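You operate a simulated robot arm through the tools that you are given. There is no shell and no other tool.

The job below is to be done with a simulated robot arm. You get a single attempt, and the scene is never put back.

## Task
Press a black seal into greased bearing 27.
Fine: block and seal of its size, one pull, tray in and guard shut; bearing and block stay in the press.

It is judged by the outcome, as a careful person would: the job done as asked, and still so three seconds after it is handed in. It fails if anything else is knocked over, pushed out of place, dropped, spilled or broken. A push-on lid holds only when it is set on centred and level and pressed home; a screw cap is set on level and turned clockwise until tight.

## Robot
A 6-joint arm with a two-finger gripper, fixed in place. Base frame: the origin is at the foot of the arm, x ahead of it, y to its left, z up. Units: mm, rad, N and s.
Its first joint turns from -2.897 to 2.897 rad. Payload 2.45 kg.
The tool frame sits at the grasp point between the pads (the TCP): z along the fingers, y along the line on which they close. The tips reach 20 mm beyond it. The gripper opens to 140 mm. The gripper's body begins 168 mm behind the TCP.
Orientation is that of the tool frame in the base frame, as [roll, pitch, yaw] about the fixed x, y, z axes, in that order (R = Rz(yaw) Ry(pitch) Rx(roll)). With the fingers straight down and closing along the base's y, the tool's x points along the base's -x, its y along +y and its z along -z.

## Interface
- The arm moves only by the tool arm_command. Its argument "moves" is a list of rows, each a list of 7 numbers: the finger opening in mm, from 0 to 140, then the shift along the tool's x, y, z in mm, then the turn, a rotation vector about the tool's x, y, z in rad. In form: [[grip, tx, ty, tz, ax, ay, az], ...]. A call has 1 to 20 rows; each row shifts and turns the commanded pose from where the row before left it, along the tool's axes as they then stand. Each row takes 0.2 s and may step no farther than 50 mm and 0.15 rad from the row before; otherwise, or with a gripper value out of range, the whole call is refused. A pose out of reach is approached as far as the arm can. The call stops where the force on the tool passes 80 N (or 10 N more than at its start, if that is more) or the arm is blocked; 0.2 s more then pass. The fingers move at their own pace (about 45 mm/s each) and stop on an object; they squeeze with about 22 N. The grip force told is the motor's: it shows also when the fingers shut on nothing. Time passes only in rows, and 0.2 s behind the last, so rows that do not move let the fingers close. It gives the time, the measured TCP pose, the force on the tool (base axes), the opening and the grip force at its end, in the units of the frame above (readings bear some noise), with the torque about the TCP (base axes, N m) and any sound that the robot's microphone picked up.
- Cameras (640 x 400 px; columns grow to the right, rows downward): "scene" is fixed at [402.1, -497.7, 1645.2]; the picture's right is [0.51, -0.86, 0.00], its down [-0.68, -0.40, -0.62] and it looks along [0.53, 0.31, -0.78] (base axes); focal length 214 px, centre (320, 200). "wrist" rides on the gripper at [78, 11, -209] in the tool frame; the picture's right is [-0.14, 0.99, 0.00], its down [-0.92, -0.13, -0.37] and it looks along [-0.36, -0.05, 0.93] (tool axes); focal length 280 px, centre (320, 200). There is no depth. A picture from a camera that has moved, and an enlarged one, comes with that camera's place and axes in the base frame and with its lens.
- camera(camera): a new picture of that camera. The clock stands still meanwhile.
- zoom(camera, box): a new picture of the part [left, top, right, bottom] of that camera's present view, enlarged. The clock stands still meanwhile.
- sign_off(): hands the job in; it is judged then, once.

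Nothing tells you positions but the pictures and the camera data. Unless the task says otherwise, let go and move clear before handing in.

The tools are called as a command line: name --pt "numbers of a row" for each row, then --argument value for the rest, lists and objects as JSON in quotes. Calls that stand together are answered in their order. arm_command: Moves the arm, as the interface text tells. Its arguments: {"type":"object","properties":{"moves":{"type":"array"}},"required":["moves"]} The other tools are called the same way: camera (camera) takes a picture; zoom (camera, box) takes an enlarged picture of a part of a camera's view; sign_off () hands the job in.

At the start:

```text
t: 0.0
eef_pos: [624.1, 141.5, 1394.4]
tcp_rot: [3.141, 0.004, -3.141]
contact_force: [1.0, -0.1, 0.4]
torque: [-0.02, 0.03, -0.01]
finger_gap: 139.9
finger_force: 0.1
```

scene: 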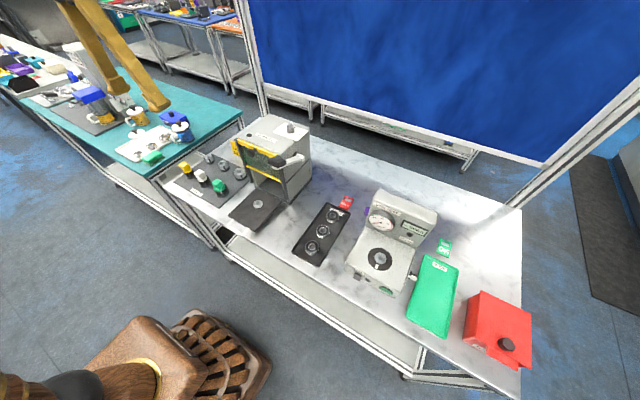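
wrist: 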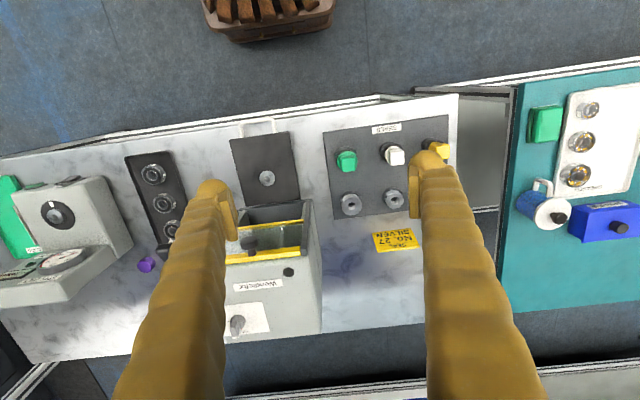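

I see a bench with a press-like machine (tray and guard), a grey mat with coloured blocks and rings, a black tray of bearings, a gauge machine, a green tray and a red box. I'll take enlarged pictures to read the labels first.

zoom --camera "scene" --box '[160, 110, 320, 230]'

zoom --camera "scene" --box '[280, 170, 480, 310]'

zoom --camera "wrist" --box '[210, 90, 470, 260]'

zoom --camera "wrist" --box '[0, 130, 220, 290]'

zoom --camera "wrist" --box '[480, 70, 640, 270]'

zoom --camera "scene" --box '[60, 70, 220, 180]'

```text
3.33 times, centred on (240, 170) of scene
camera zoom: at [402.1, -497.7, 1645.2], right [0.51, -0.86, 0.0], down [-0.68, -0.4, -0.62], along [0.53, 0.31, -0.78], focal length 715 px, centre (587, 300)
```

zoom: 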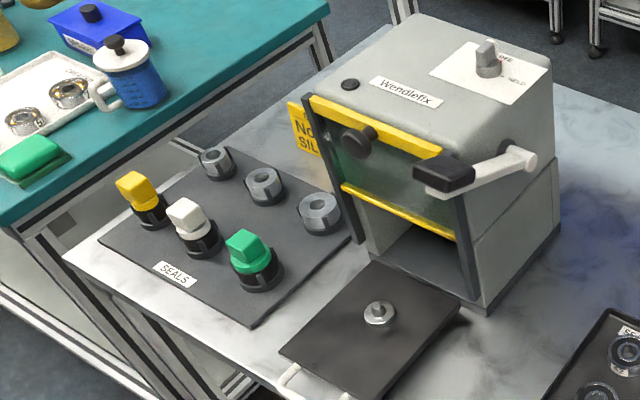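

```text
2.86 times, centred on (380, 240) of scene
camera zoom: at [402.1, -497.7, 1645.2], right [0.51, -0.86, 0.0], down [-0.68, -0.4, -0.62], along [0.53, 0.31, -0.78], focal length 613 px, centre (149, 86)
```

zoom: 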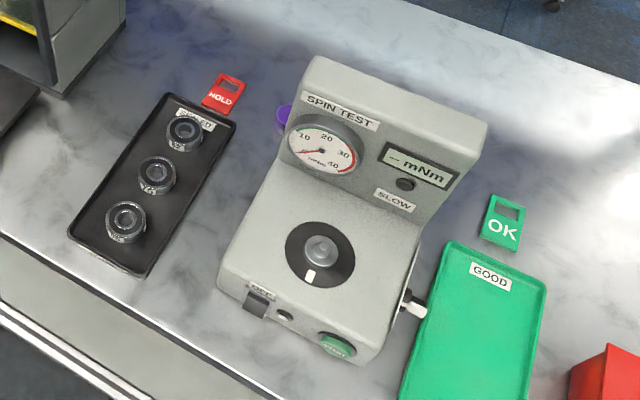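

```text
2.35 times, centred on (340, 175) of wrist
camera zoom: at [545.4, 151.7, 1603.6], right [0.14, 0.99, 0.0], down [0.92, -0.13, 0.37], along [0.37, -0.05, -0.93], focal length 660 px, centre (273, 259)
```

zoom: 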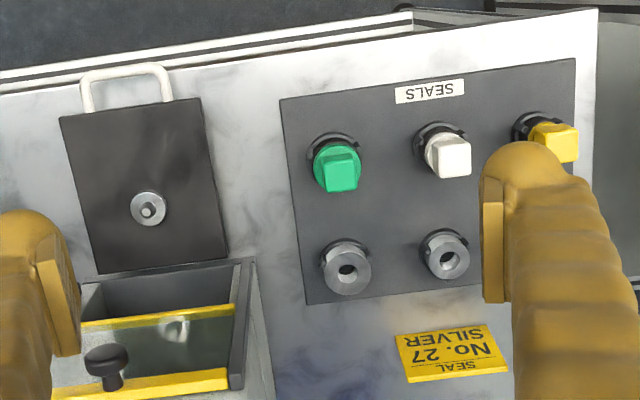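

```text
2.50 times, centred on (110, 210) of wrist
camera zoom: at [545.4, 151.7, 1603.6], right [0.14, 0.99, 0.0], down [0.92, -0.13, 0.37], along [0.37, -0.05, -0.93], focal length 701 px, centre (845, 175)
```

zoom: 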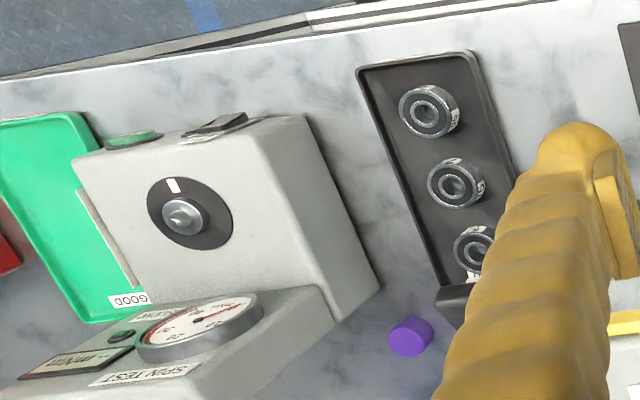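

```text
2.00 times, centred on (560, 170) of wrist
camera zoom: at [545.4, 151.7, 1603.6], right [0.14, 0.99, 0.0], down [0.92, -0.13, 0.37], along [0.37, -0.05, -0.93], focal length 561 px, centre (-160, 260)
```

zoom: 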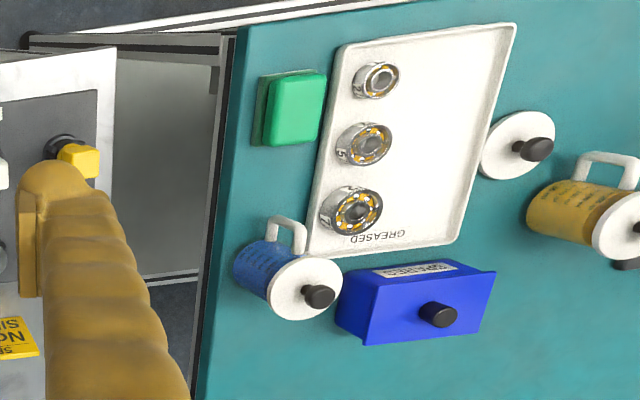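

```text
3.64 times, centred on (140, 125) of scene
camera zoom: at [402.1, -497.7, 1645.2], right [0.51, -0.86, 0.0], down [-0.68, -0.4, -0.62], along [0.53, 0.31, -0.78], focal length 780 px, centre (974, 473)
```

zoom: 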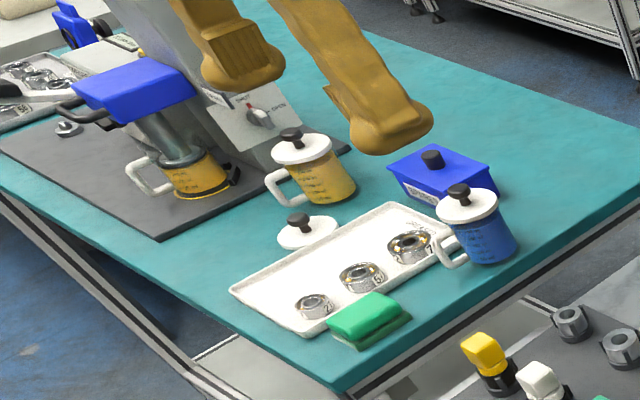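

The benches sit at roughly z = 890. The mat of seals is ahead, with the press to its right and the teal bench holding the greased tray to its left. I'll move over the seal mat for a closer view.

arm_command --pt "140 -15 20 45 0 0 0" --pt "140 -15 20 45 0 0 0" --pt "140 -15 20 45 0 0 0" --pt "140 -15 20 45 0 0 0"

camera --camera "wrist"

zoom --camera "wrist" --box '[200, 60, 440, 210]'

```text
refused: row 1 steps farther than a row can; nothing moved
```

```text
taken
camera wrist: at [545.4, 151.7, 1603.6], right [0.14, 0.99, 0.0], down [0.92, -0.13, 0.37], along [0.37, -0.05, -0.93], focal length 280 px, centre (320, 200)
```

wrist: 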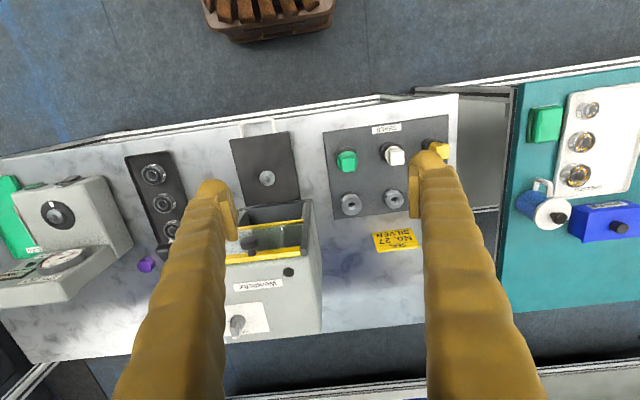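

```text
2.67 times, centred on (320, 135) of wrist
camera zoom: at [545.4, 151.7, 1603.6], right [0.14, 0.99, 0.0], down [0.92, -0.13, 0.37], along [0.37, -0.05, -0.93], focal length 748 px, centre (320, 373)
```

zoom: 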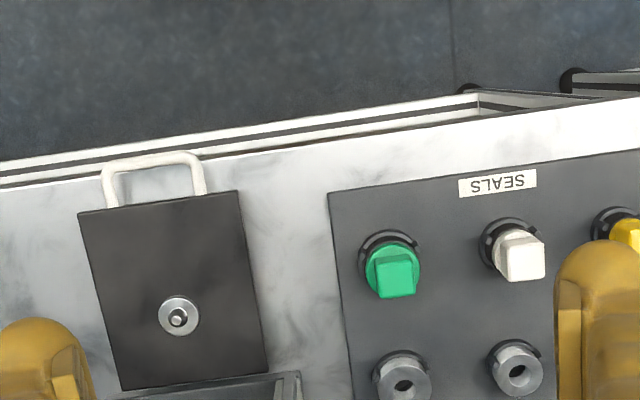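

The combined step was over the 50 mm limit, so I'll use smaller steps towards the seal mat.

arm_command --pt "140 -10 20 40 0 0 0" --pt "140 -10 20 40 0 0 0" --pt "140 -10 20 40 0 0 0" --pt "140 -10 20 40 0 0 0" --pt "140 -10 20 40 0 0 0"

camera --camera "wrist"

zoom --camera "wrist" --box '[220, 60, 420, 185]'

```text
t: 1.2
eef_pos: [675.4, 243.7, 1195.3]
tcp_rot: [3.14, 0.002, -3.141]
contact_force: [0.0, 0.2, -0.4]
torque: [0.05, -0.05, 0.02]
finger_gap: 140.0
finger_force: 0.0
```

```text
taken
camera wrist: at [596.9, 252.9, 1404.5], right [0.14, 0.99, 0.0], down [0.92, -0.13, 0.37], along [0.37, -0.05, -0.93], focal length 280 px, centre (320, 200)
```

wrist: 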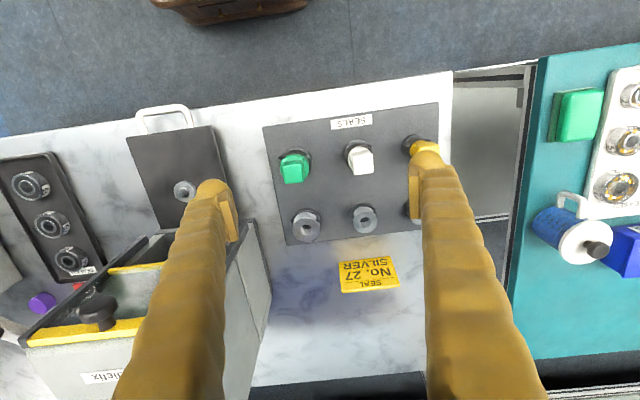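

```text
3.20 times, centred on (320, 122) of wrist
camera zoom: at [596.9, 252.9, 1404.5], right [0.14, 0.99, 0.0], down [0.92, -0.13, 0.37], along [0.37, -0.05, -0.93], focal length 897 px, centre (320, 448)
```

zoom: 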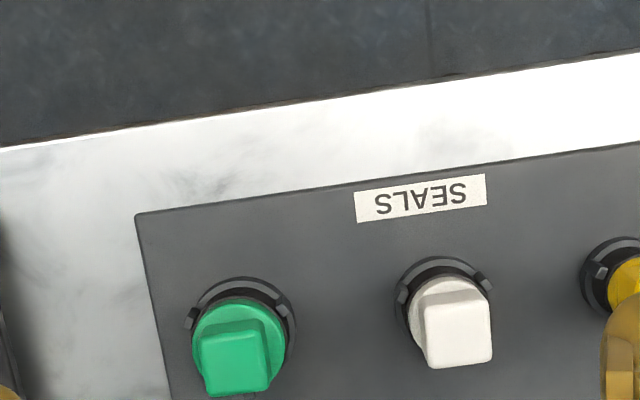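

zoom --camera "scene" --box '[175, 145, 255, 200]'

zoom --camera "wrist" --box '[270, 140, 430, 240]'

zoom --camera "scene" --box '[225, 105, 315, 165]'

zoom --camera "wrist" --box '[540, 60, 640, 220]'

```text
7.27 times, centred on (215, 172) of scene
camera zoom: at [402.1, -497.7, 1645.2], right [0.51, -0.86, 0.0], down [-0.68, -0.4, -0.62], along [0.53, 0.31, -0.78], focal length 1560 px, centre (1084, 400)
```

zoom: 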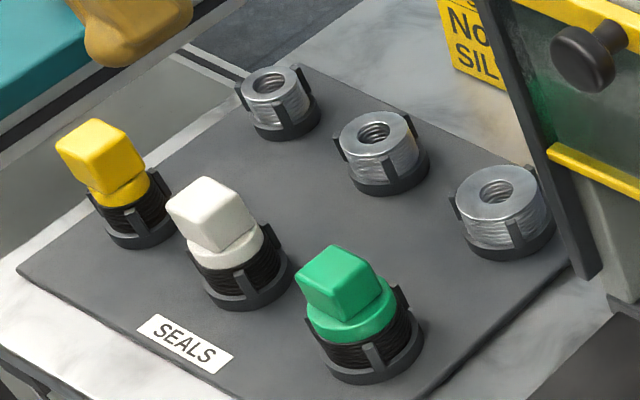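

```text
4.00 times, centred on (350, 190) of wrist
camera zoom: at [596.9, 252.9, 1404.5], right [0.14, 0.99, 0.0], down [0.92, -0.13, 0.37], along [0.37, -0.05, -0.93], focal length 1122 px, centre (200, 240)
```

zoom: 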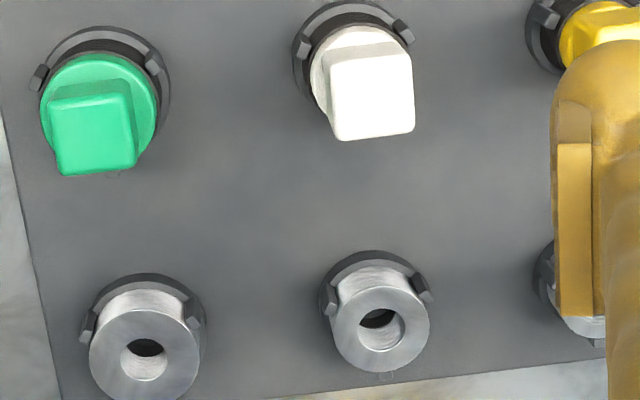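

```text
6.67 times, centred on (270, 135) of scene
camera zoom: at [402.1, -497.7, 1645.2], right [0.51, -0.86, 0.0], down [-0.68, -0.4, -0.62], along [0.53, 0.31, -0.78], focal length 1430 px, centre (653, 633)
```

zoom: 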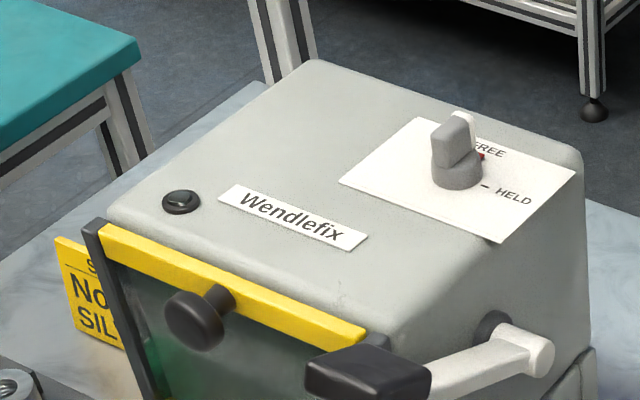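

```text
2.50 times, centred on (590, 140) of wrist
camera zoom: at [596.9, 252.9, 1404.5], right [0.14, 0.99, 0.0], down [0.92, -0.13, 0.37], along [0.37, -0.05, -0.93], focal length 701 px, centre (-355, 350)
```

zoom: 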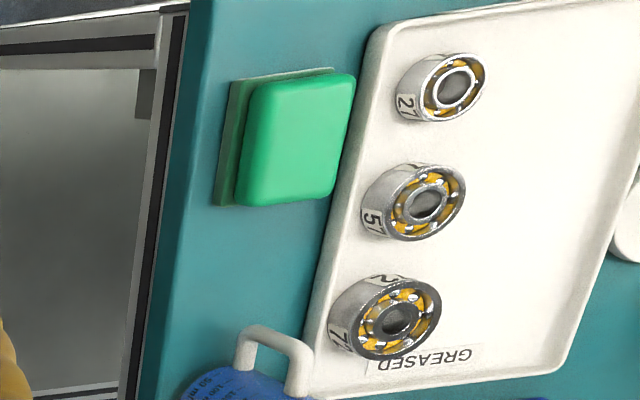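

The blocks (green, white, yellow) stand on stacks of black seals and the back row holds silver stacks. The press is "Wendlefix" with a FREE/HELD knob, a guard with a black knob and a lever on its right side. I'll look at the press from above.

arm_command --pt "140 0 -30 -35 0 0 0" --pt "140 0 -40 -30 0 0 0" --pt "140 0 -40 -30 0 0 0" --pt "140 0 -45 -20 0 0 0" --pt "140 0 -45 -20 0 0 0"

camera --camera "wrist"

zoom --camera "wrist" --box '[220, 180, 420, 330]'

zoom --camera "wrist" --box '[220, 50, 420, 200]'

```text
t: 2.4
eef_pos: [674.1, 41.6, 1326.8]
tcp_rot: [-3.141, 0.001, -3.141]
contact_force: [1.0, -0.2, 1.0]
torque: [0.02, 0.04, -0.03]
finger_gap: 140.0
finger_force: 0.0
```

```text
taken
camera wrist: at [595.9, 52.0, 1537.3], right [0.14, 0.99, 0.0], down [0.92, -0.13, 0.37], along [0.37, -0.05, -0.93], focal length 280 px, centre (320, 200)
```

wrist: 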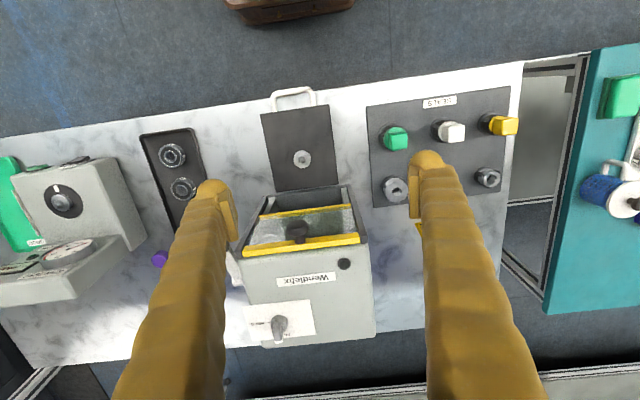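

```text
2.67 times, centred on (320, 255) of wrist
camera zoom: at [595.9, 52.0, 1537.3], right [0.14, 0.99, 0.0], down [0.92, -0.13, 0.37], along [0.37, -0.05, -0.93], focal length 748 px, centre (320, 53)
```

zoom: 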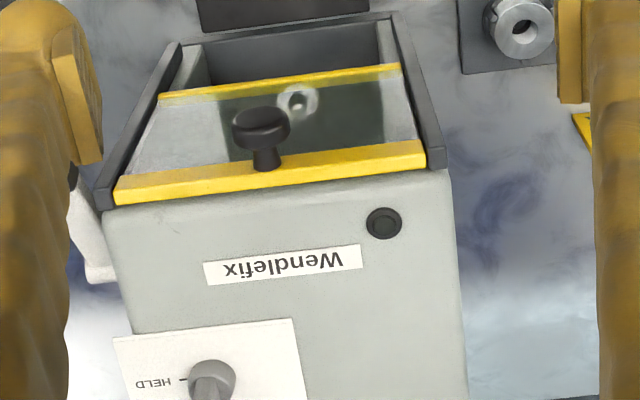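

```text
2.67 times, centred on (320, 125) of wrist
camera zoom: at [595.9, 52.0, 1537.3], right [0.14, 0.99, 0.0], down [0.92, -0.13, 0.37], along [0.37, -0.05, -0.93], focal length 748 px, centre (320, 400)
```

zoom: 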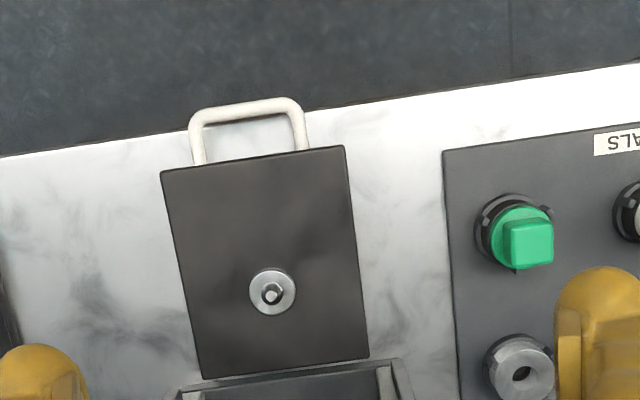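

arm_command --pt "140 -40 -10 0 0 0 0" --pt "140 -40 -10 0 0 0 0" --pt "140 -20 0 0 0 0 0"

camera --camera "wrist"

zoom --camera "wrist" --box '[200, 180, 400, 305]'

zoom --camera "scene" --box '[275, 115, 311, 140]'

```text
t: 3.2
eef_pos: [775.1, 20.5, 1326.0]
tcp_rot: [-3.141, 0.001, -3.141]
contact_force: [-0.2, 0.3, 0.4]
torque: [-0.02, -0.03, -0.01]
finger_gap: 139.7
finger_force: 0.0
```

```text
taken
camera wrist: at [696.0, 30.6, 1537.2], right [0.14, 0.99, 0.0], down [0.92, -0.13, 0.37], along [0.37, -0.05, -0.93], focal length 280 px, centre (320, 200)
```

wrist: 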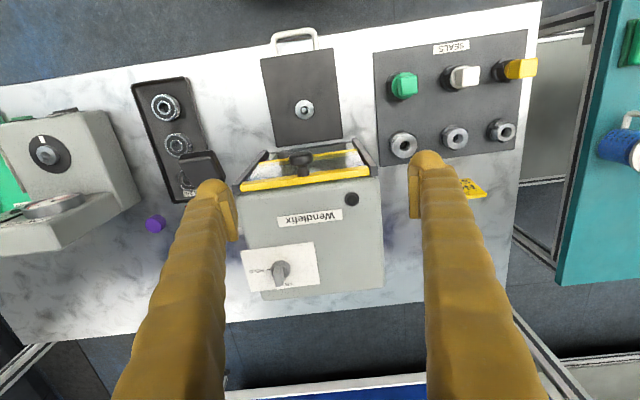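

```text
3.20 times, centred on (300, 242) of wrist
camera zoom: at [696.0, 30.6, 1537.2], right [0.14, 0.99, 0.0], down [0.92, -0.13, 0.37], along [0.37, -0.05, -0.93], focal length 897 px, centre (384, 64)
```

zoom: 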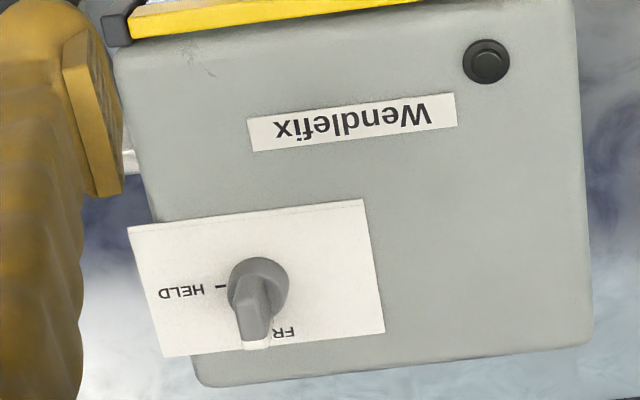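

```text
16.00 times, centred on (293, 128) of scene
camera zoom: at [402.1, -497.7, 1645.2], right [0.51, -0.86, 0.0], down [-0.68, -0.4, -0.62], along [0.53, 0.31, -0.78], focal length 3432 px, centre (752, 1360)
```

zoom: 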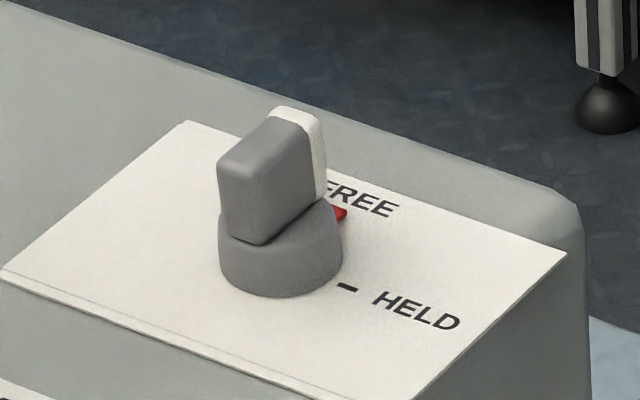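

The press knob points to FREE (red mark) and HELD is the other position. Next I'll look over the teal bench: the greased tray, and the other machine's knob for comparison.

arm_command --pt "140 25 42 0 0 0 0" --pt "140 25 42 0 0 0 0" --pt "140 25 42 0 0 0 0" --pt "140 25 42 0 0 0 0" --pt "140 25 42 0 0 0 0" --pt "140 10 45 10 0 0 0" --pt "140 10 45 10 0 0 0" --pt "140 10 45 10 0 0 0" --pt "140 5 45 10 0 0 0" --pt "140 5 45 10 0 0 0" --pt "140 0 45 10 0 0 0"

camera --camera "wrist"

zoom --camera "wrist" --box '[220, 60, 420, 200]'

zoom --camera "wrist" --box '[440, 40, 640, 200]'

camera --camera "scene"

```text
t: 5.6
eef_pos: [608.5, 503.2, 1268.1]
tcp_rot: [3.139, 0.001, -3.141]
contact_force: [-0.7, -0.3, 0.6]
torque: [0.04, -0.03, -0.01]
finger_gap: 140.1
finger_force: 0.0
```

```text
taken
camera wrist: at [530.6, 512.5, 1477.5], right [0.14, 0.99, 0.0], down [0.92, -0.13, 0.37], along [0.37, -0.05, -0.93], focal length 280 px, centre (320, 200)
```

wrist: 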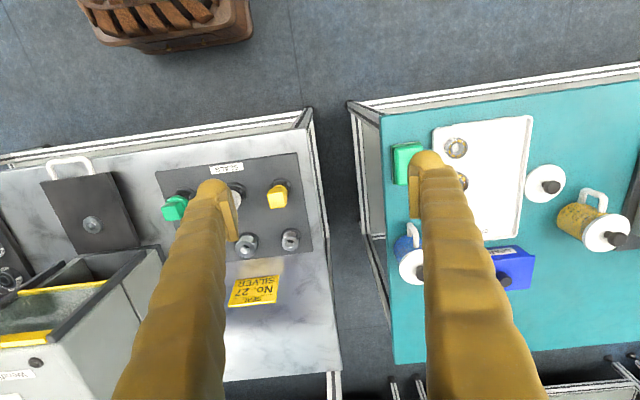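

```text
2.86 times, centred on (320, 130) of wrist
camera zoom: at [530.6, 512.5, 1477.5], right [0.14, 0.99, 0.0], down [0.92, -0.13, 0.37], along [0.37, -0.05, -0.93], focal length 801 px, centre (320, 400)
```

zoom: 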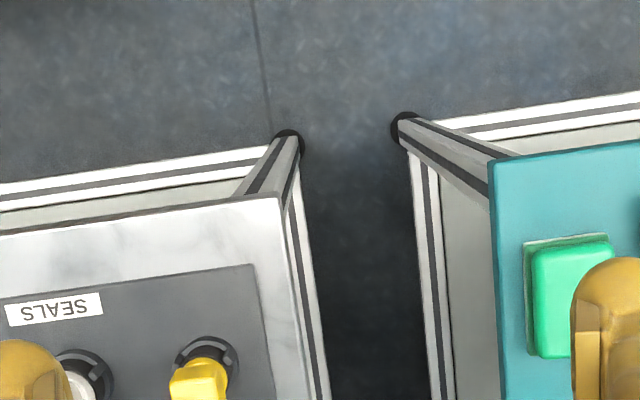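

```text
2.50 times, centred on (540, 120) of wrist
camera zoom: at [530.6, 512.5, 1477.5], right [0.14, 0.99, 0.0], down [0.92, -0.13, 0.37], along [0.37, -0.05, -0.93], focal length 701 px, centre (-230, 400)
```

zoom: 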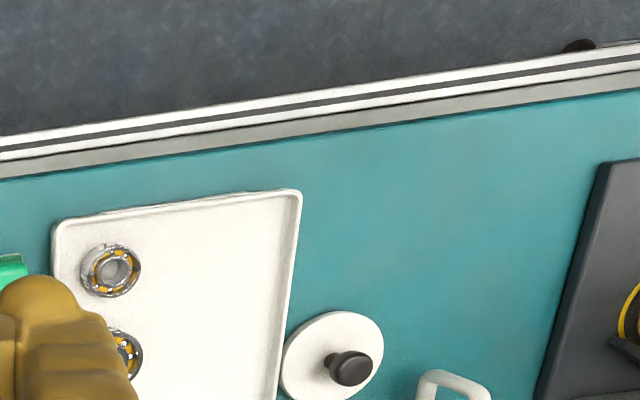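

```text
taken
```

scene: 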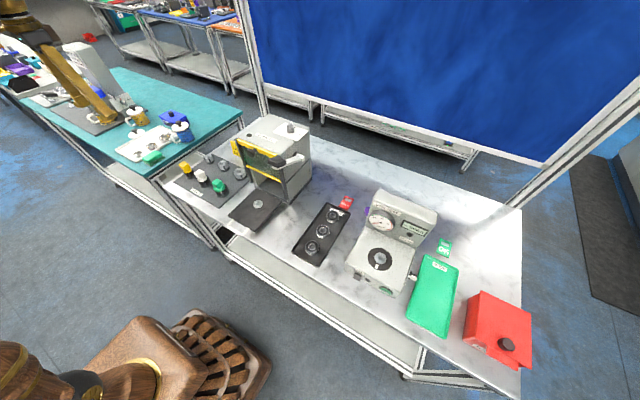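

Bearing 27 appears to be the small one at about (682, 770, 910), near the edge of reach. I'll move closer to it and check the numbers on the bearings and how far the arm goes.

arm_command --pt "140 -10 45 15 0 0 0" --pt "140 -10 45 15 0 0 0" --pt "140 -10 45 15 0 0 0" --pt "140 -5 45 15 0 0 0" --pt "140 -5 45 15 0 0 0" --pt "140 0 30 30 0 0 0"

camera --camera "wrist"

zoom --camera "wrist" --box '[220, 60, 420, 185]'

zoom --camera "wrist" --box '[450, 100, 640, 300]'

```text
t: 7.0
eef_pos: [652.7, 758.1, 1163.6]
tcp_rot: [3.141, 0.003, 3.14]
contact_force: [-0.1, 0.1, 1.1]
torque: [0.05, -0.02, -0.02]
finger_gap: 140.1
finger_force: 0.1
```

```text
taken
camera wrist: at [572.1, 767.7, 1373.3], right [0.14, 0.99, 0.0], down [0.92, -0.13, 0.37], along [0.37, -0.05, -0.93], focal length 280 px, centre (320, 200)
```

wrist: 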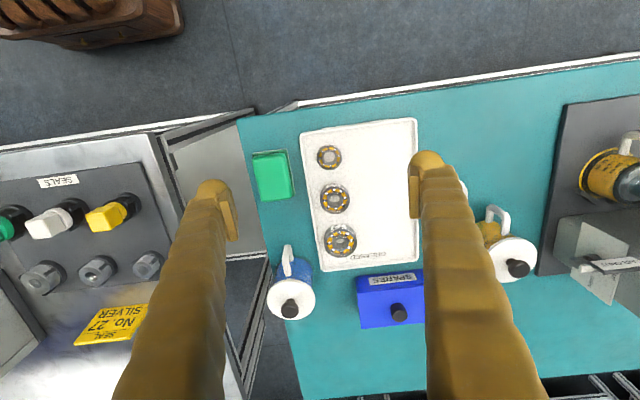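

```text
3.20 times, centred on (320, 122) of wrist
camera zoom: at [572.1, 767.7, 1373.3], right [0.14, 0.99, 0.0], down [0.92, -0.13, 0.37], along [0.37, -0.05, -0.93], focal length 897 px, centre (320, 448)
```

zoom: 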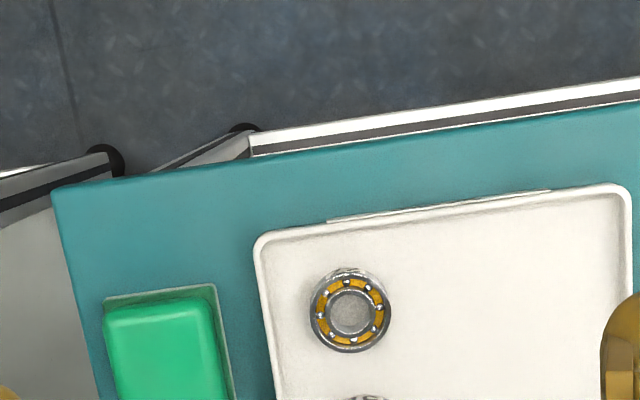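

```text
2.00 times, centred on (545, 200) of wrist
camera zoom: at [572.1, 767.7, 1373.3], right [0.14, 0.99, 0.0], down [0.92, -0.13, 0.37], along [0.37, -0.05, -0.93], focal length 561 px, centre (-130, 200)
```

zoom: 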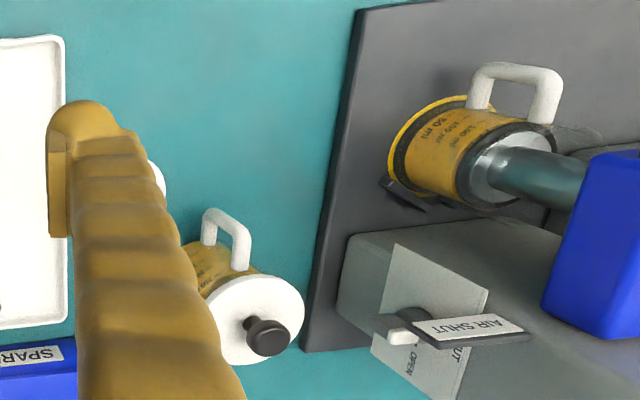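

Bearing 27 is at about (677, 769, ~915) on the greased tray. I'll descend over it gradually to see whether a straight-down pose is reachable there and to get a closer look.

arm_command --pt "100 -8 4 40 0 0 0" --pt "80 -8 4 40 0 0 0" --pt "60 -8 3 40 0 0 0"

camera --camera "wrist"

zoom --camera "wrist" --box '[220, 80, 420, 220]'

```text
t: 7.8
eef_pos: [675.8, 769.1, 1044.2]
tcp_rot: [3.14, 0.001, -3.14]
contact_force: [-0.8, -0.6, 0.6]
torque: [0.05, -0.03, -0.03]
finger_gap: 72.2
finger_force: 0.0
```

```text
taken
camera wrist: at [596.8, 778.3, 1253.3], right [0.14, 0.99, 0.0], down [0.92, -0.13, 0.37], along [0.37, -0.05, -0.93], focal length 280 px, centre (320, 200)
```

wrist: 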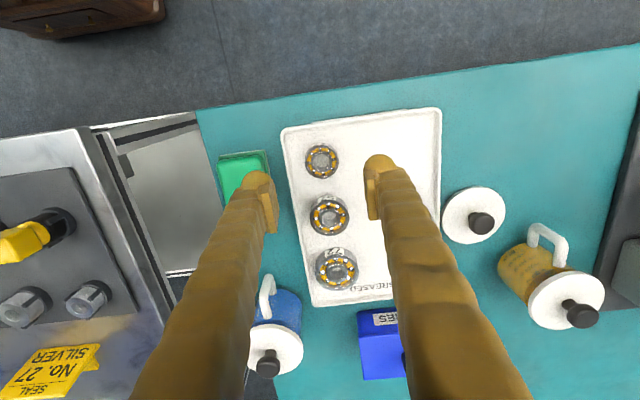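

```text
2.86 times, centred on (320, 150) of wrist
camera zoom: at [596.8, 778.3, 1253.3], right [0.14, 0.99, 0.0], down [0.92, -0.13, 0.37], along [0.37, -0.05, -0.93], focal length 801 px, centre (320, 343)
```

zoom: 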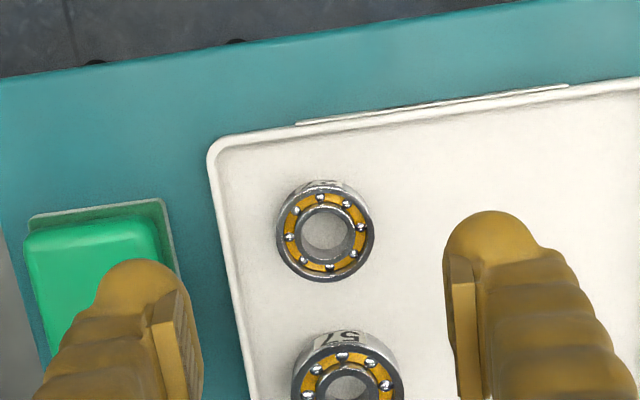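

The arm reaches here fine. I'll narrow the fingers to 52 mm, because the tray's lip is close on the left side of the bearing, and go lower for another look.

arm_command --pt "52 0 1 30 0 0 0" --pt "52 0 1 30 0 0 0" --pt "52 0 0 14 0 0 0" --pt "52 0 0 0 0 0 0"

camera --camera "wrist"

zoom --camera "wrist" --box '[220, 100, 420, 225]'

```text
t: 8.8
eef_pos: [674.8, 769.7, 969.7]
tcp_rot: [3.141, 0.001, -3.14]
contact_force: [0.1, 0.0, -0.4]
torque: [0.03, 0.0, 0.0]
finger_gap: 52.1
finger_force: 0.0
```

```text
taken
camera wrist: at [595.7, 779.1, 1179.3], right [0.14, 0.99, 0.0], down [0.92, -0.13, 0.37], along [0.37, -0.05, -0.93], focal length 280 px, centre (320, 200)
```

wrist: 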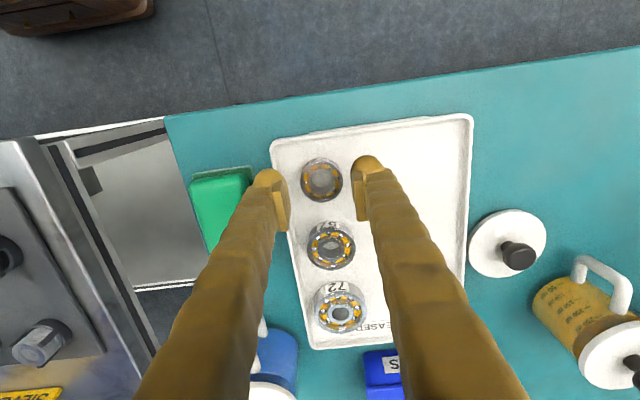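

```text
3.20 times, centred on (320, 162) of wrist
camera zoom: at [595.7, 779.1, 1179.3], right [0.14, 0.99, 0.0], down [0.92, -0.13, 0.37], along [0.37, -0.05, -0.93], focal length 897 px, centre (320, 320)
```

zoom: 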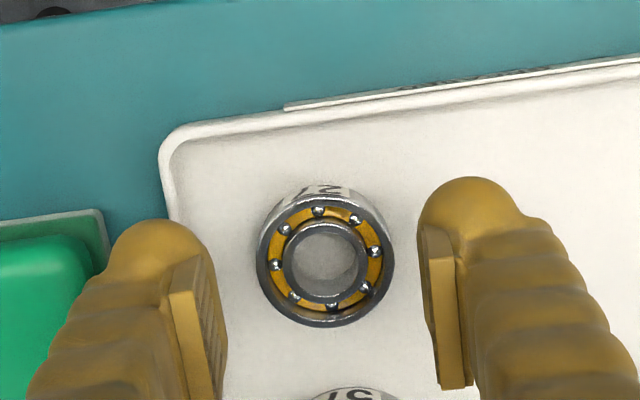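

The label "27" reads clearly on this small bearing. I'll centre over it, then lower in small steps while watching the force.

arm_command --pt "52 -4 1.3 15 0 0 0" --pt "52 0 0 15 0 0 0" --pt "52 0 0 5 0 0 0"

zoom --camera "wrist" --box '[220, 100, 420, 225]'

```text
t: 9.6
eef_pos: [679.5, 771.2, 935.7]
tcp_rot: [-3.14, 0.003, 3.142]
contact_force: [0.3, 0.0, 0.1]
torque: [0.0, 0.0, 0.0]
finger_gap: 51.7
finger_force: 0.1
```

```text
3.20 times, centred on (320, 162) of wrist
camera zoom: at [599.6, 781.3, 1145.3], right [0.14, 0.99, 0.0], down [0.92, -0.13, 0.37], along [0.37, -0.05, -0.93], focal length 897 px, centre (320, 320)
```

zoom: 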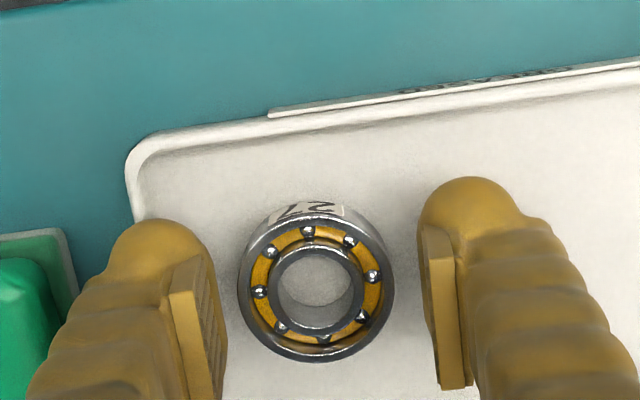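

arm_command --pt "52 0 0 3 0 0 0" --pt "52 0 0 3 0 0 0"

arm_command --pt "52 0 0 2.5 0 0 0"

zoom --camera "wrist" --box '[220, 100, 420, 225]'

zoom --camera "scene" --box '[110, 105, 190, 165]'

```text
t: 10.2
eef_pos: [679.0, 772.0, 932.3]
tcp_rot: [3.139, 0.003, -3.141]
contact_force: [-12.0, 1.1, 45.7]
torque: [-1.94, 0.22, -0.5]
finger_gap: 54.2
finger_force: 2.2
```

```text
t: 10.7
eef_pos: [678.7, 772.7, 932.9]
tcp_rot: [3.136, 0.006, -3.142]
contact_force: [0.3, -1.3, 0.0]
torque: [0.0, 0.01, 0.03]
finger_gap: 51.7
finger_force: 0.0
stopped in row 1: the force on the tool passed its limit at 84 N (the readings are from after the stop); the commanded pose is now the measured one
```

```text
3.20 times, centred on (320, 162) of wrist
camera zoom: at [599.2, 781.8, 1141.9], right [0.14, 0.99, 0.01], down [0.92, -0.13, 0.37], along [0.37, -0.05, -0.93], focal length 897 px, centre (320, 320)
```

zoom: 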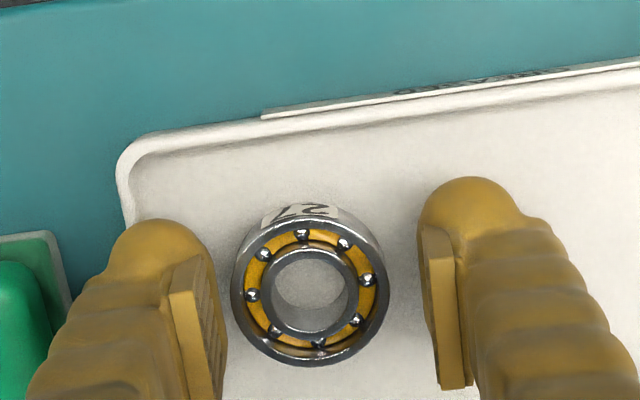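

```text
6.67 times, centred on (150, 135) of scene
camera zoom: at [402.1, -497.7, 1645.2], right [0.51, -0.86, 0.0], down [-0.68, -0.4, -0.62], along [0.53, 0.31, -0.78], focal length 1430 px, centre (1453, 633)
```

zoom: 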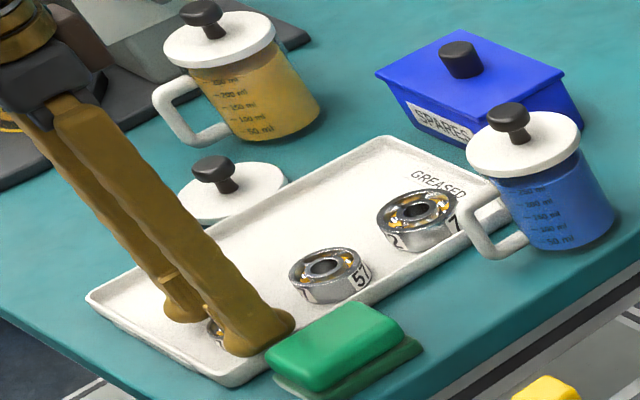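

The left finger's outer edge touched the tray's lip (top at about z = 912.5), because the bearing sits close to the corner. I'll rise slightly, close on the top rim of the bearing and slide it a little away from the lip before gripping it properly.

arm_command --pt "52 0 0 -1.2 0 0 0" --pt "44 0 0 0 0 0 0" --pt "38 0 0 0 0 0 0" --pt "38 0 0 0 0 0 0"

zoom --camera "wrist" --box '[220, 100, 420, 225]'

```text
t: 11.7
eef_pos: [678.1, 773.8, 936.4]
tcp_rot: [3.135, 0.005, 3.141]
contact_force: [-0.1, -2.0, 27.3]
torque: [-0.57, -0.01, -0.01]
finger_gap: 38.6
finger_force: 0.9
```

```text
3.20 times, centred on (320, 162) of wrist
camera zoom: at [599.1, 781.9, 1145.1], right [0.14, 0.99, 0.01], down [0.92, -0.13, 0.37], along [0.37, -0.04, -0.93], focal length 897 px, centre (320, 320)
```

zoom: 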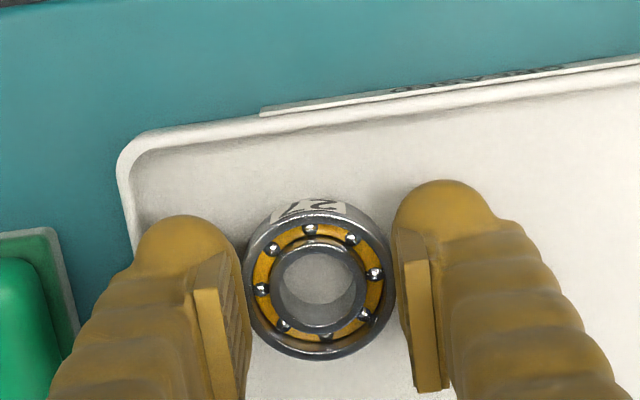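

The finger rode up on the bearing's top edge, which gives me the bearing top at about z = 916. The bearing moved a few mm away from the lip. I'll open, rise, re-level and re-measure.

arm_command --pt "52 0 0 -6 0.005 0.004 0" --pt "52 0 0 -10 0 0 0" --pt "48 0 0 0 0 0 0" --pt "48 0 0 0 0 0 0"

zoom --camera "wrist" --box '[220, 100, 420, 225]'

camera --camera "wrist"

```text
t: 12.7
eef_pos: [678.6, 773.3, 948.7]
tcp_rot: [-3.141, -0.001, 3.141]
contact_force: [0.3, -0.6, -0.6]
torque: [-0.04, -0.01, -0.01]
finger_gap: 47.9
finger_force: 0.1
```

```text
3.20 times, centred on (320, 162) of wrist
camera zoom: at [599.7, 782.9, 1159.5], right [0.14, 0.99, 0.0], down [0.92, -0.13, 0.37], along [0.37, -0.05, -0.93], focal length 897 px, centre (320, 320)
```

zoom: 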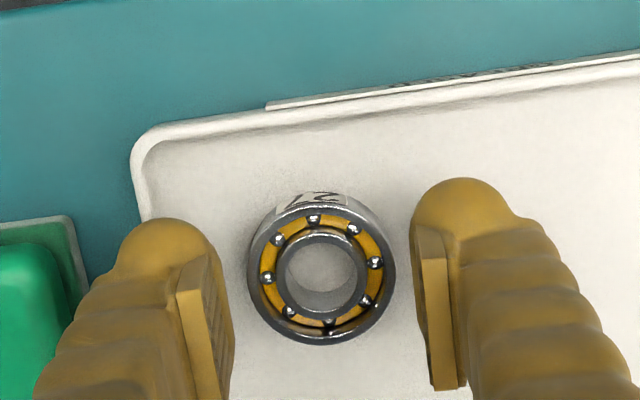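

```text
taken
camera wrist: at [599.7, 782.9, 1159.5], right [0.14, 0.99, 0.0], down [0.92, -0.13, 0.37], along [0.37, -0.05, -0.93], focal length 280 px, centre (320, 200)
```

wrist: 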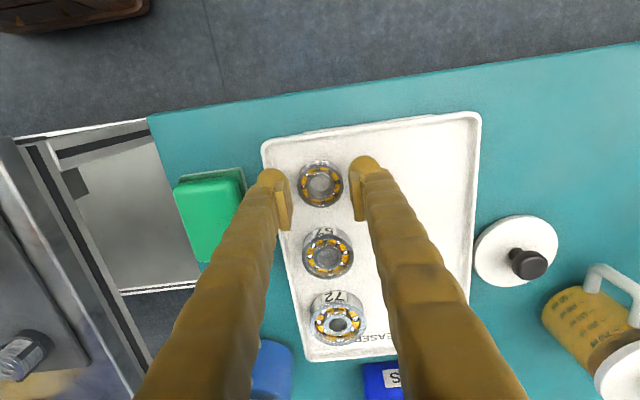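

The bearing is centred between the fingers within about 0.5 mm sideways and 2.8 mm farther in x. With a 48 mm opening the fingers now clear the lip, so I'll shift and descend carefully.

arm_command --pt "48 -2.8 0 4 0 0 0" --pt "48 0 0 5 0 0 0" --pt "48 0 0 4 0 0 0" --pt "48 0 0 4 0 0 0"

```text
t: 13.7
eef_pos: [681.6, 772.9, 931.9]
tcp_rot: [3.141, 0.0, -3.141]
contact_force: [-0.5, 0.6, -0.3]
torque: [0.03, 0.01, -0.01]
finger_gap: 47.9
finger_force: 0.1
```

arm_command --pt "48 0 0 3 0 0 0"

zoom --camera "wrist" --box '[220, 100, 420, 225]'

```text
t: 14.1
eef_pos: [681.4, 772.5, 930.2]
tcp_rot: [3.141, 0.0, -3.141]
contact_force: [0.1, 0.4, 0.6]
torque: [-0.04, -0.02, 0.03]
finger_gap: 48.2
finger_force: 0.0
```

```text
3.20 times, centred on (320, 162) of wrist
camera zoom: at [603.1, 782.5, 1139.4], right [0.14, 0.99, 0.0], down [0.92, -0.13, 0.37], along [0.37, -0.05, -0.93], focal length 897 px, centre (320, 320)
```

zoom: 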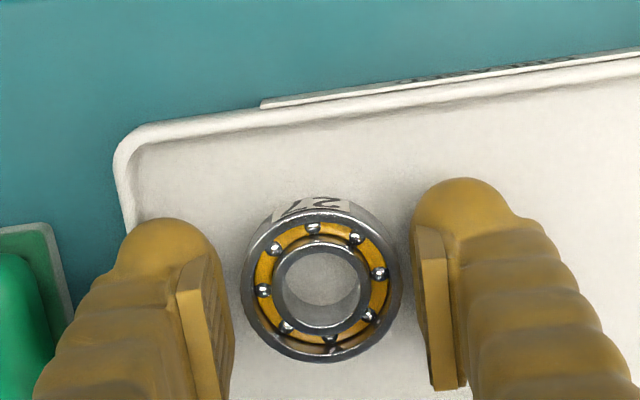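

arm_command --pt "48 0 0 2 0 0 0"

```text
t: 14.5
eef_pos: [682.1, 772.3, 928.2]
tcp_rot: [-3.141, -0.001, 3.141]
contact_force: [-0.3, 1.0, 0.2]
torque: [-0.08, 0.0, -0.01]
finger_gap: 47.7
finger_force: 0.1
```

arm_command --pt "48 0 0 2 0 0 0"

```text
t: 14.9
eef_pos: [681.1, 773.1, 925.8]
tcp_rot: [-3.14, 0.0, -3.141]
contact_force: [-0.5, 1.5, 2.3]
torque: [-0.1, 0.0, -0.04]
finger_gap: 47.1
finger_force: 0.0
```

Only a trace of contact with the lip, and the fingertips now overlap the bearing by about 10 mm. I'll close the grip here.

arm_command --pt "44 0 0 0 0 0 0" --pt "38 0 0 0 0 0 0" --pt "36 0 0 0 0 0 0" --pt "36 0 0 0 0 0 0"

zoom --camera "wrist" --box '[220, 100, 420, 225]'

```text
t: 15.9
eef_pos: [681.2, 773.2, 925.3]
tcp_rot: [-3.141, 0.0, -3.141]
contact_force: [1.3, -3.5, 5.4]
torque: [-0.28, 0.05, 0.08]
finger_gap: 41.1
finger_force: 22.2
```

```text
3.20 times, centred on (320, 162) of wrist
camera zoom: at [602.9, 782.4, 1135.3], right [0.14, 0.99, 0.0], down [0.92, -0.13, 0.37], along [0.37, -0.05, -0.93], focal length 897 px, centre (320, 320)
```

zoom: 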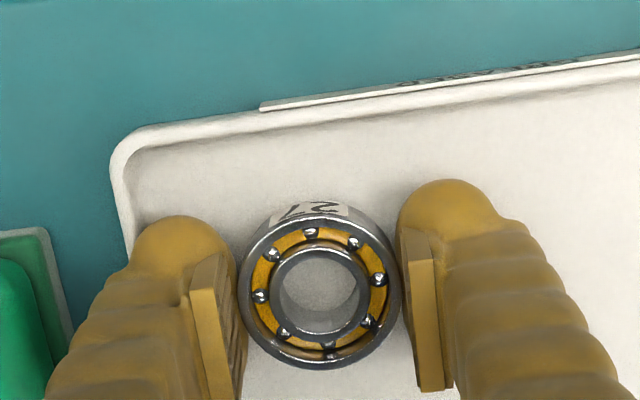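

The bearing is gripped at a 41 mm gap. I'll lift it straight up.

arm_command --pt "36 0 0 -3 0 0 0" --pt "36 0 0 -8 0 0 0" --pt "36 0 0 -20 0 0 0" --pt "36 0 0 -35 0 0 0" --pt "36 0 0 -45 0 0 0" --pt "36 0 0 -45 0 0 0"

camera --camera "wrist"

zoom --camera "wrist" --box '[220, 100, 420, 225]'

zoom --camera "scene" --box '[100, 80, 190, 165]'

```text
t: 17.3
eef_pos: [684.6, 773.2, 1078.8]
tcp_rot: [-3.141, 0.0, 3.141]
contact_force: [0.1, -0.2, -0.4]
torque: [-0.01, 0.01, -0.03]
finger_gap: 36.0
finger_force: 0.0
```

```text
taken
camera wrist: at [604.6, 784.2, 1289.6], right [0.14, 0.99, 0.0], down [0.92, -0.13, 0.37], along [0.36, -0.05, -0.93], focal length 280 px, centre (320, 200)
```

wrist: 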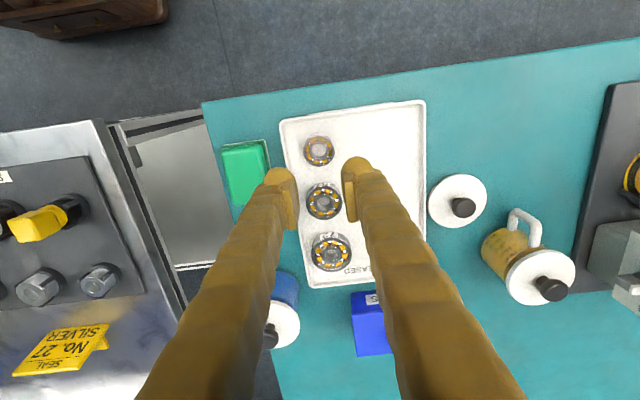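

```text
3.20 times, centred on (320, 162) of wrist
camera zoom: at [604.6, 784.2, 1289.6], right [0.14, 0.99, 0.0], down [0.92, -0.13, 0.37], along [0.36, -0.05, -0.93], focal length 897 px, centre (320, 320)
```

zoom: 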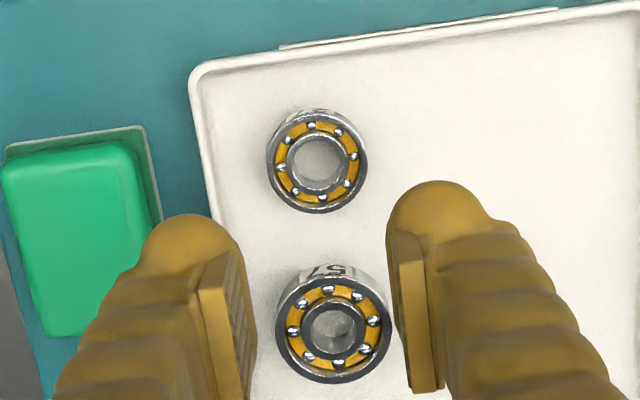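

```text
4.71 times, centred on (145, 122) of scene
camera zoom: at [402.1, -497.7, 1645.2], right [0.51, -0.86, 0.0], down [-0.68, -0.4, -0.62], along [0.53, 0.31, -0.78], focal length 1009 px, centre (1144, 565)
```

zoom: 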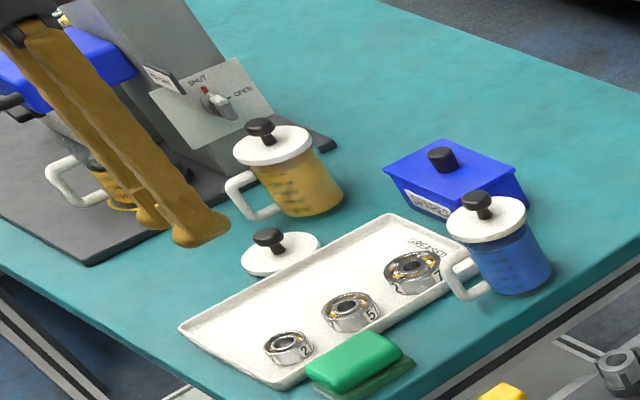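

The bearing slipped out of the grip and still lies flat in its tray at the same spot. I'll go back, grip it, slide it about 20 mm away from the lip inside the tray, then re-grip it deeper.

arm_command --pt "48 2 0 45 0 0 0" --pt "48 1 0 45 0 0 0" --pt "48 0 0 40 0 0 0" --pt "48 0 0 0 0 0 0"

zoom --camera "wrist" --box '[220, 100, 420, 225]'

```text
t: 18.3
eef_pos: [678.4, 774.0, 951.6]
tcp_rot: [-3.141, -0.001, 3.141]
contact_force: [-0.4, -0.1, 0.4]
torque: [-0.01, 0.01, 0.02]
finger_gap: 47.9
finger_force: 0.1
```

```text
3.20 times, centred on (320, 162) of wrist
camera zoom: at [599.3, 783.5, 1161.0], right [0.14, 0.99, 0.0], down [0.92, -0.13, 0.37], along [0.37, -0.05, -0.93], focal length 897 px, centre (320, 320)
```

zoom: 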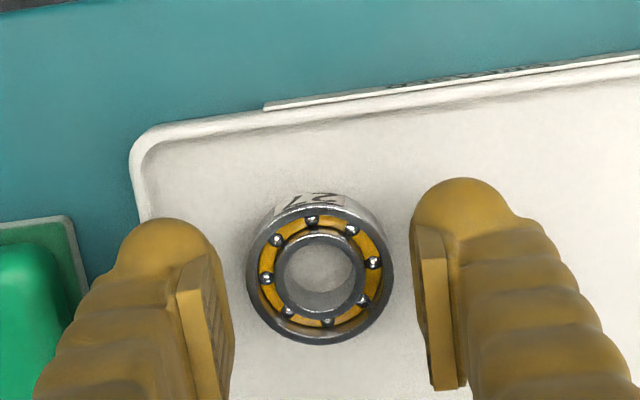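

arm_command --pt "48 -3.3 0.3 6 0 0 0" --pt "48 0 0 7 0 0 0" --pt "48 0 0 7 0 0 0" --pt "48 0 0 5.5 0 0 0" --pt "42 0 0 0 0 0 0" --pt "36 0 0 0 0 0 0" --pt "36 0 0 0 0 0 0"

```text
t: 19.9
eef_pos: [682.8, 772.4, 926.2]
tcp_rot: [3.141, -0.001, -3.141]
contact_force: [-0.5, 0.2, -0.3]
torque: [-0.02, 0.0, 0.01]
finger_gap: 40.9
finger_force: 21.8
```

Gripped again with a 41 mm gap. Now I'll slide the bearing slowly in +y within the tray, without lifting it.

arm_command --pt "36 0 4 0 0 0 0" --pt "36 0 5 0 0 0 0" --pt "36 0 5 0 0 0 0" --pt "36 0 5 0 0 0 0" --pt "36 0 3 0 0 0 0"

zoom --camera "wrist" --box '[220, 100, 420, 225]'

```text
t: 21.1
eef_pos: [681.7, 793.3, 926.2]
tcp_rot: [3.141, -0.002, 3.14]
contact_force: [-0.1, -0.3, 0.1]
torque: [0.03, 0.01, -0.02]
finger_gap: 40.8
finger_force: 21.7
```

```text
3.20 times, centred on (320, 162) of wrist
camera zoom: at [603.0, 804.3, 1136.1], right [0.14, 0.99, 0.0], down [0.92, -0.13, 0.37], along [0.37, -0.05, -0.93], focal length 897 px, centre (320, 320)
```

zoom: 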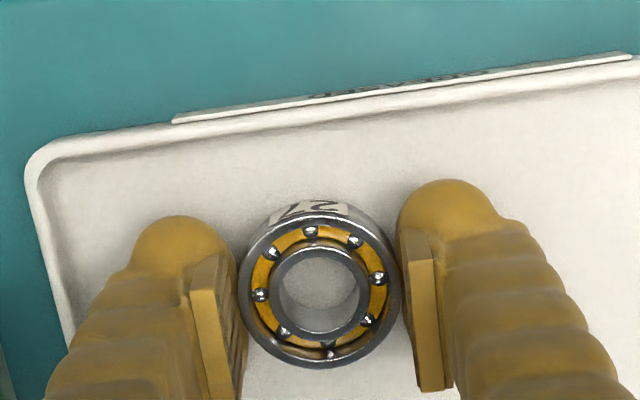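

The bearing slid clear of the lip. Now I'll open a little and go deeper around it, with small steps until just above the tray floor.

arm_command --pt "54 0 0 0 0 0 0" --pt "54 0 0 0 0 0 0" --pt "54 0 0 1.5 0 0 0"

```text
t: 21.9
eef_pos: [679.8, 793.7, 923.3]
tcp_rot: [3.141, -0.001, -3.141]
contact_force: [0.6, -0.8, 1.6]
torque: [-0.1, 0.0, 0.03]
finger_gap: 54.0
finger_force: 0.5
```

arm_command --pt "54 0 0 1 0 0 0"

```text
t: 22.3
eef_pos: [682.1, 794.2, 925.1]
tcp_rot: [-3.141, 0.0, -3.14]
contact_force: [-9.6, -9.1, 14.7]
torque: [-0.21, 0.16, -0.06]
finger_gap: 54.0
finger_force: 0.1
```

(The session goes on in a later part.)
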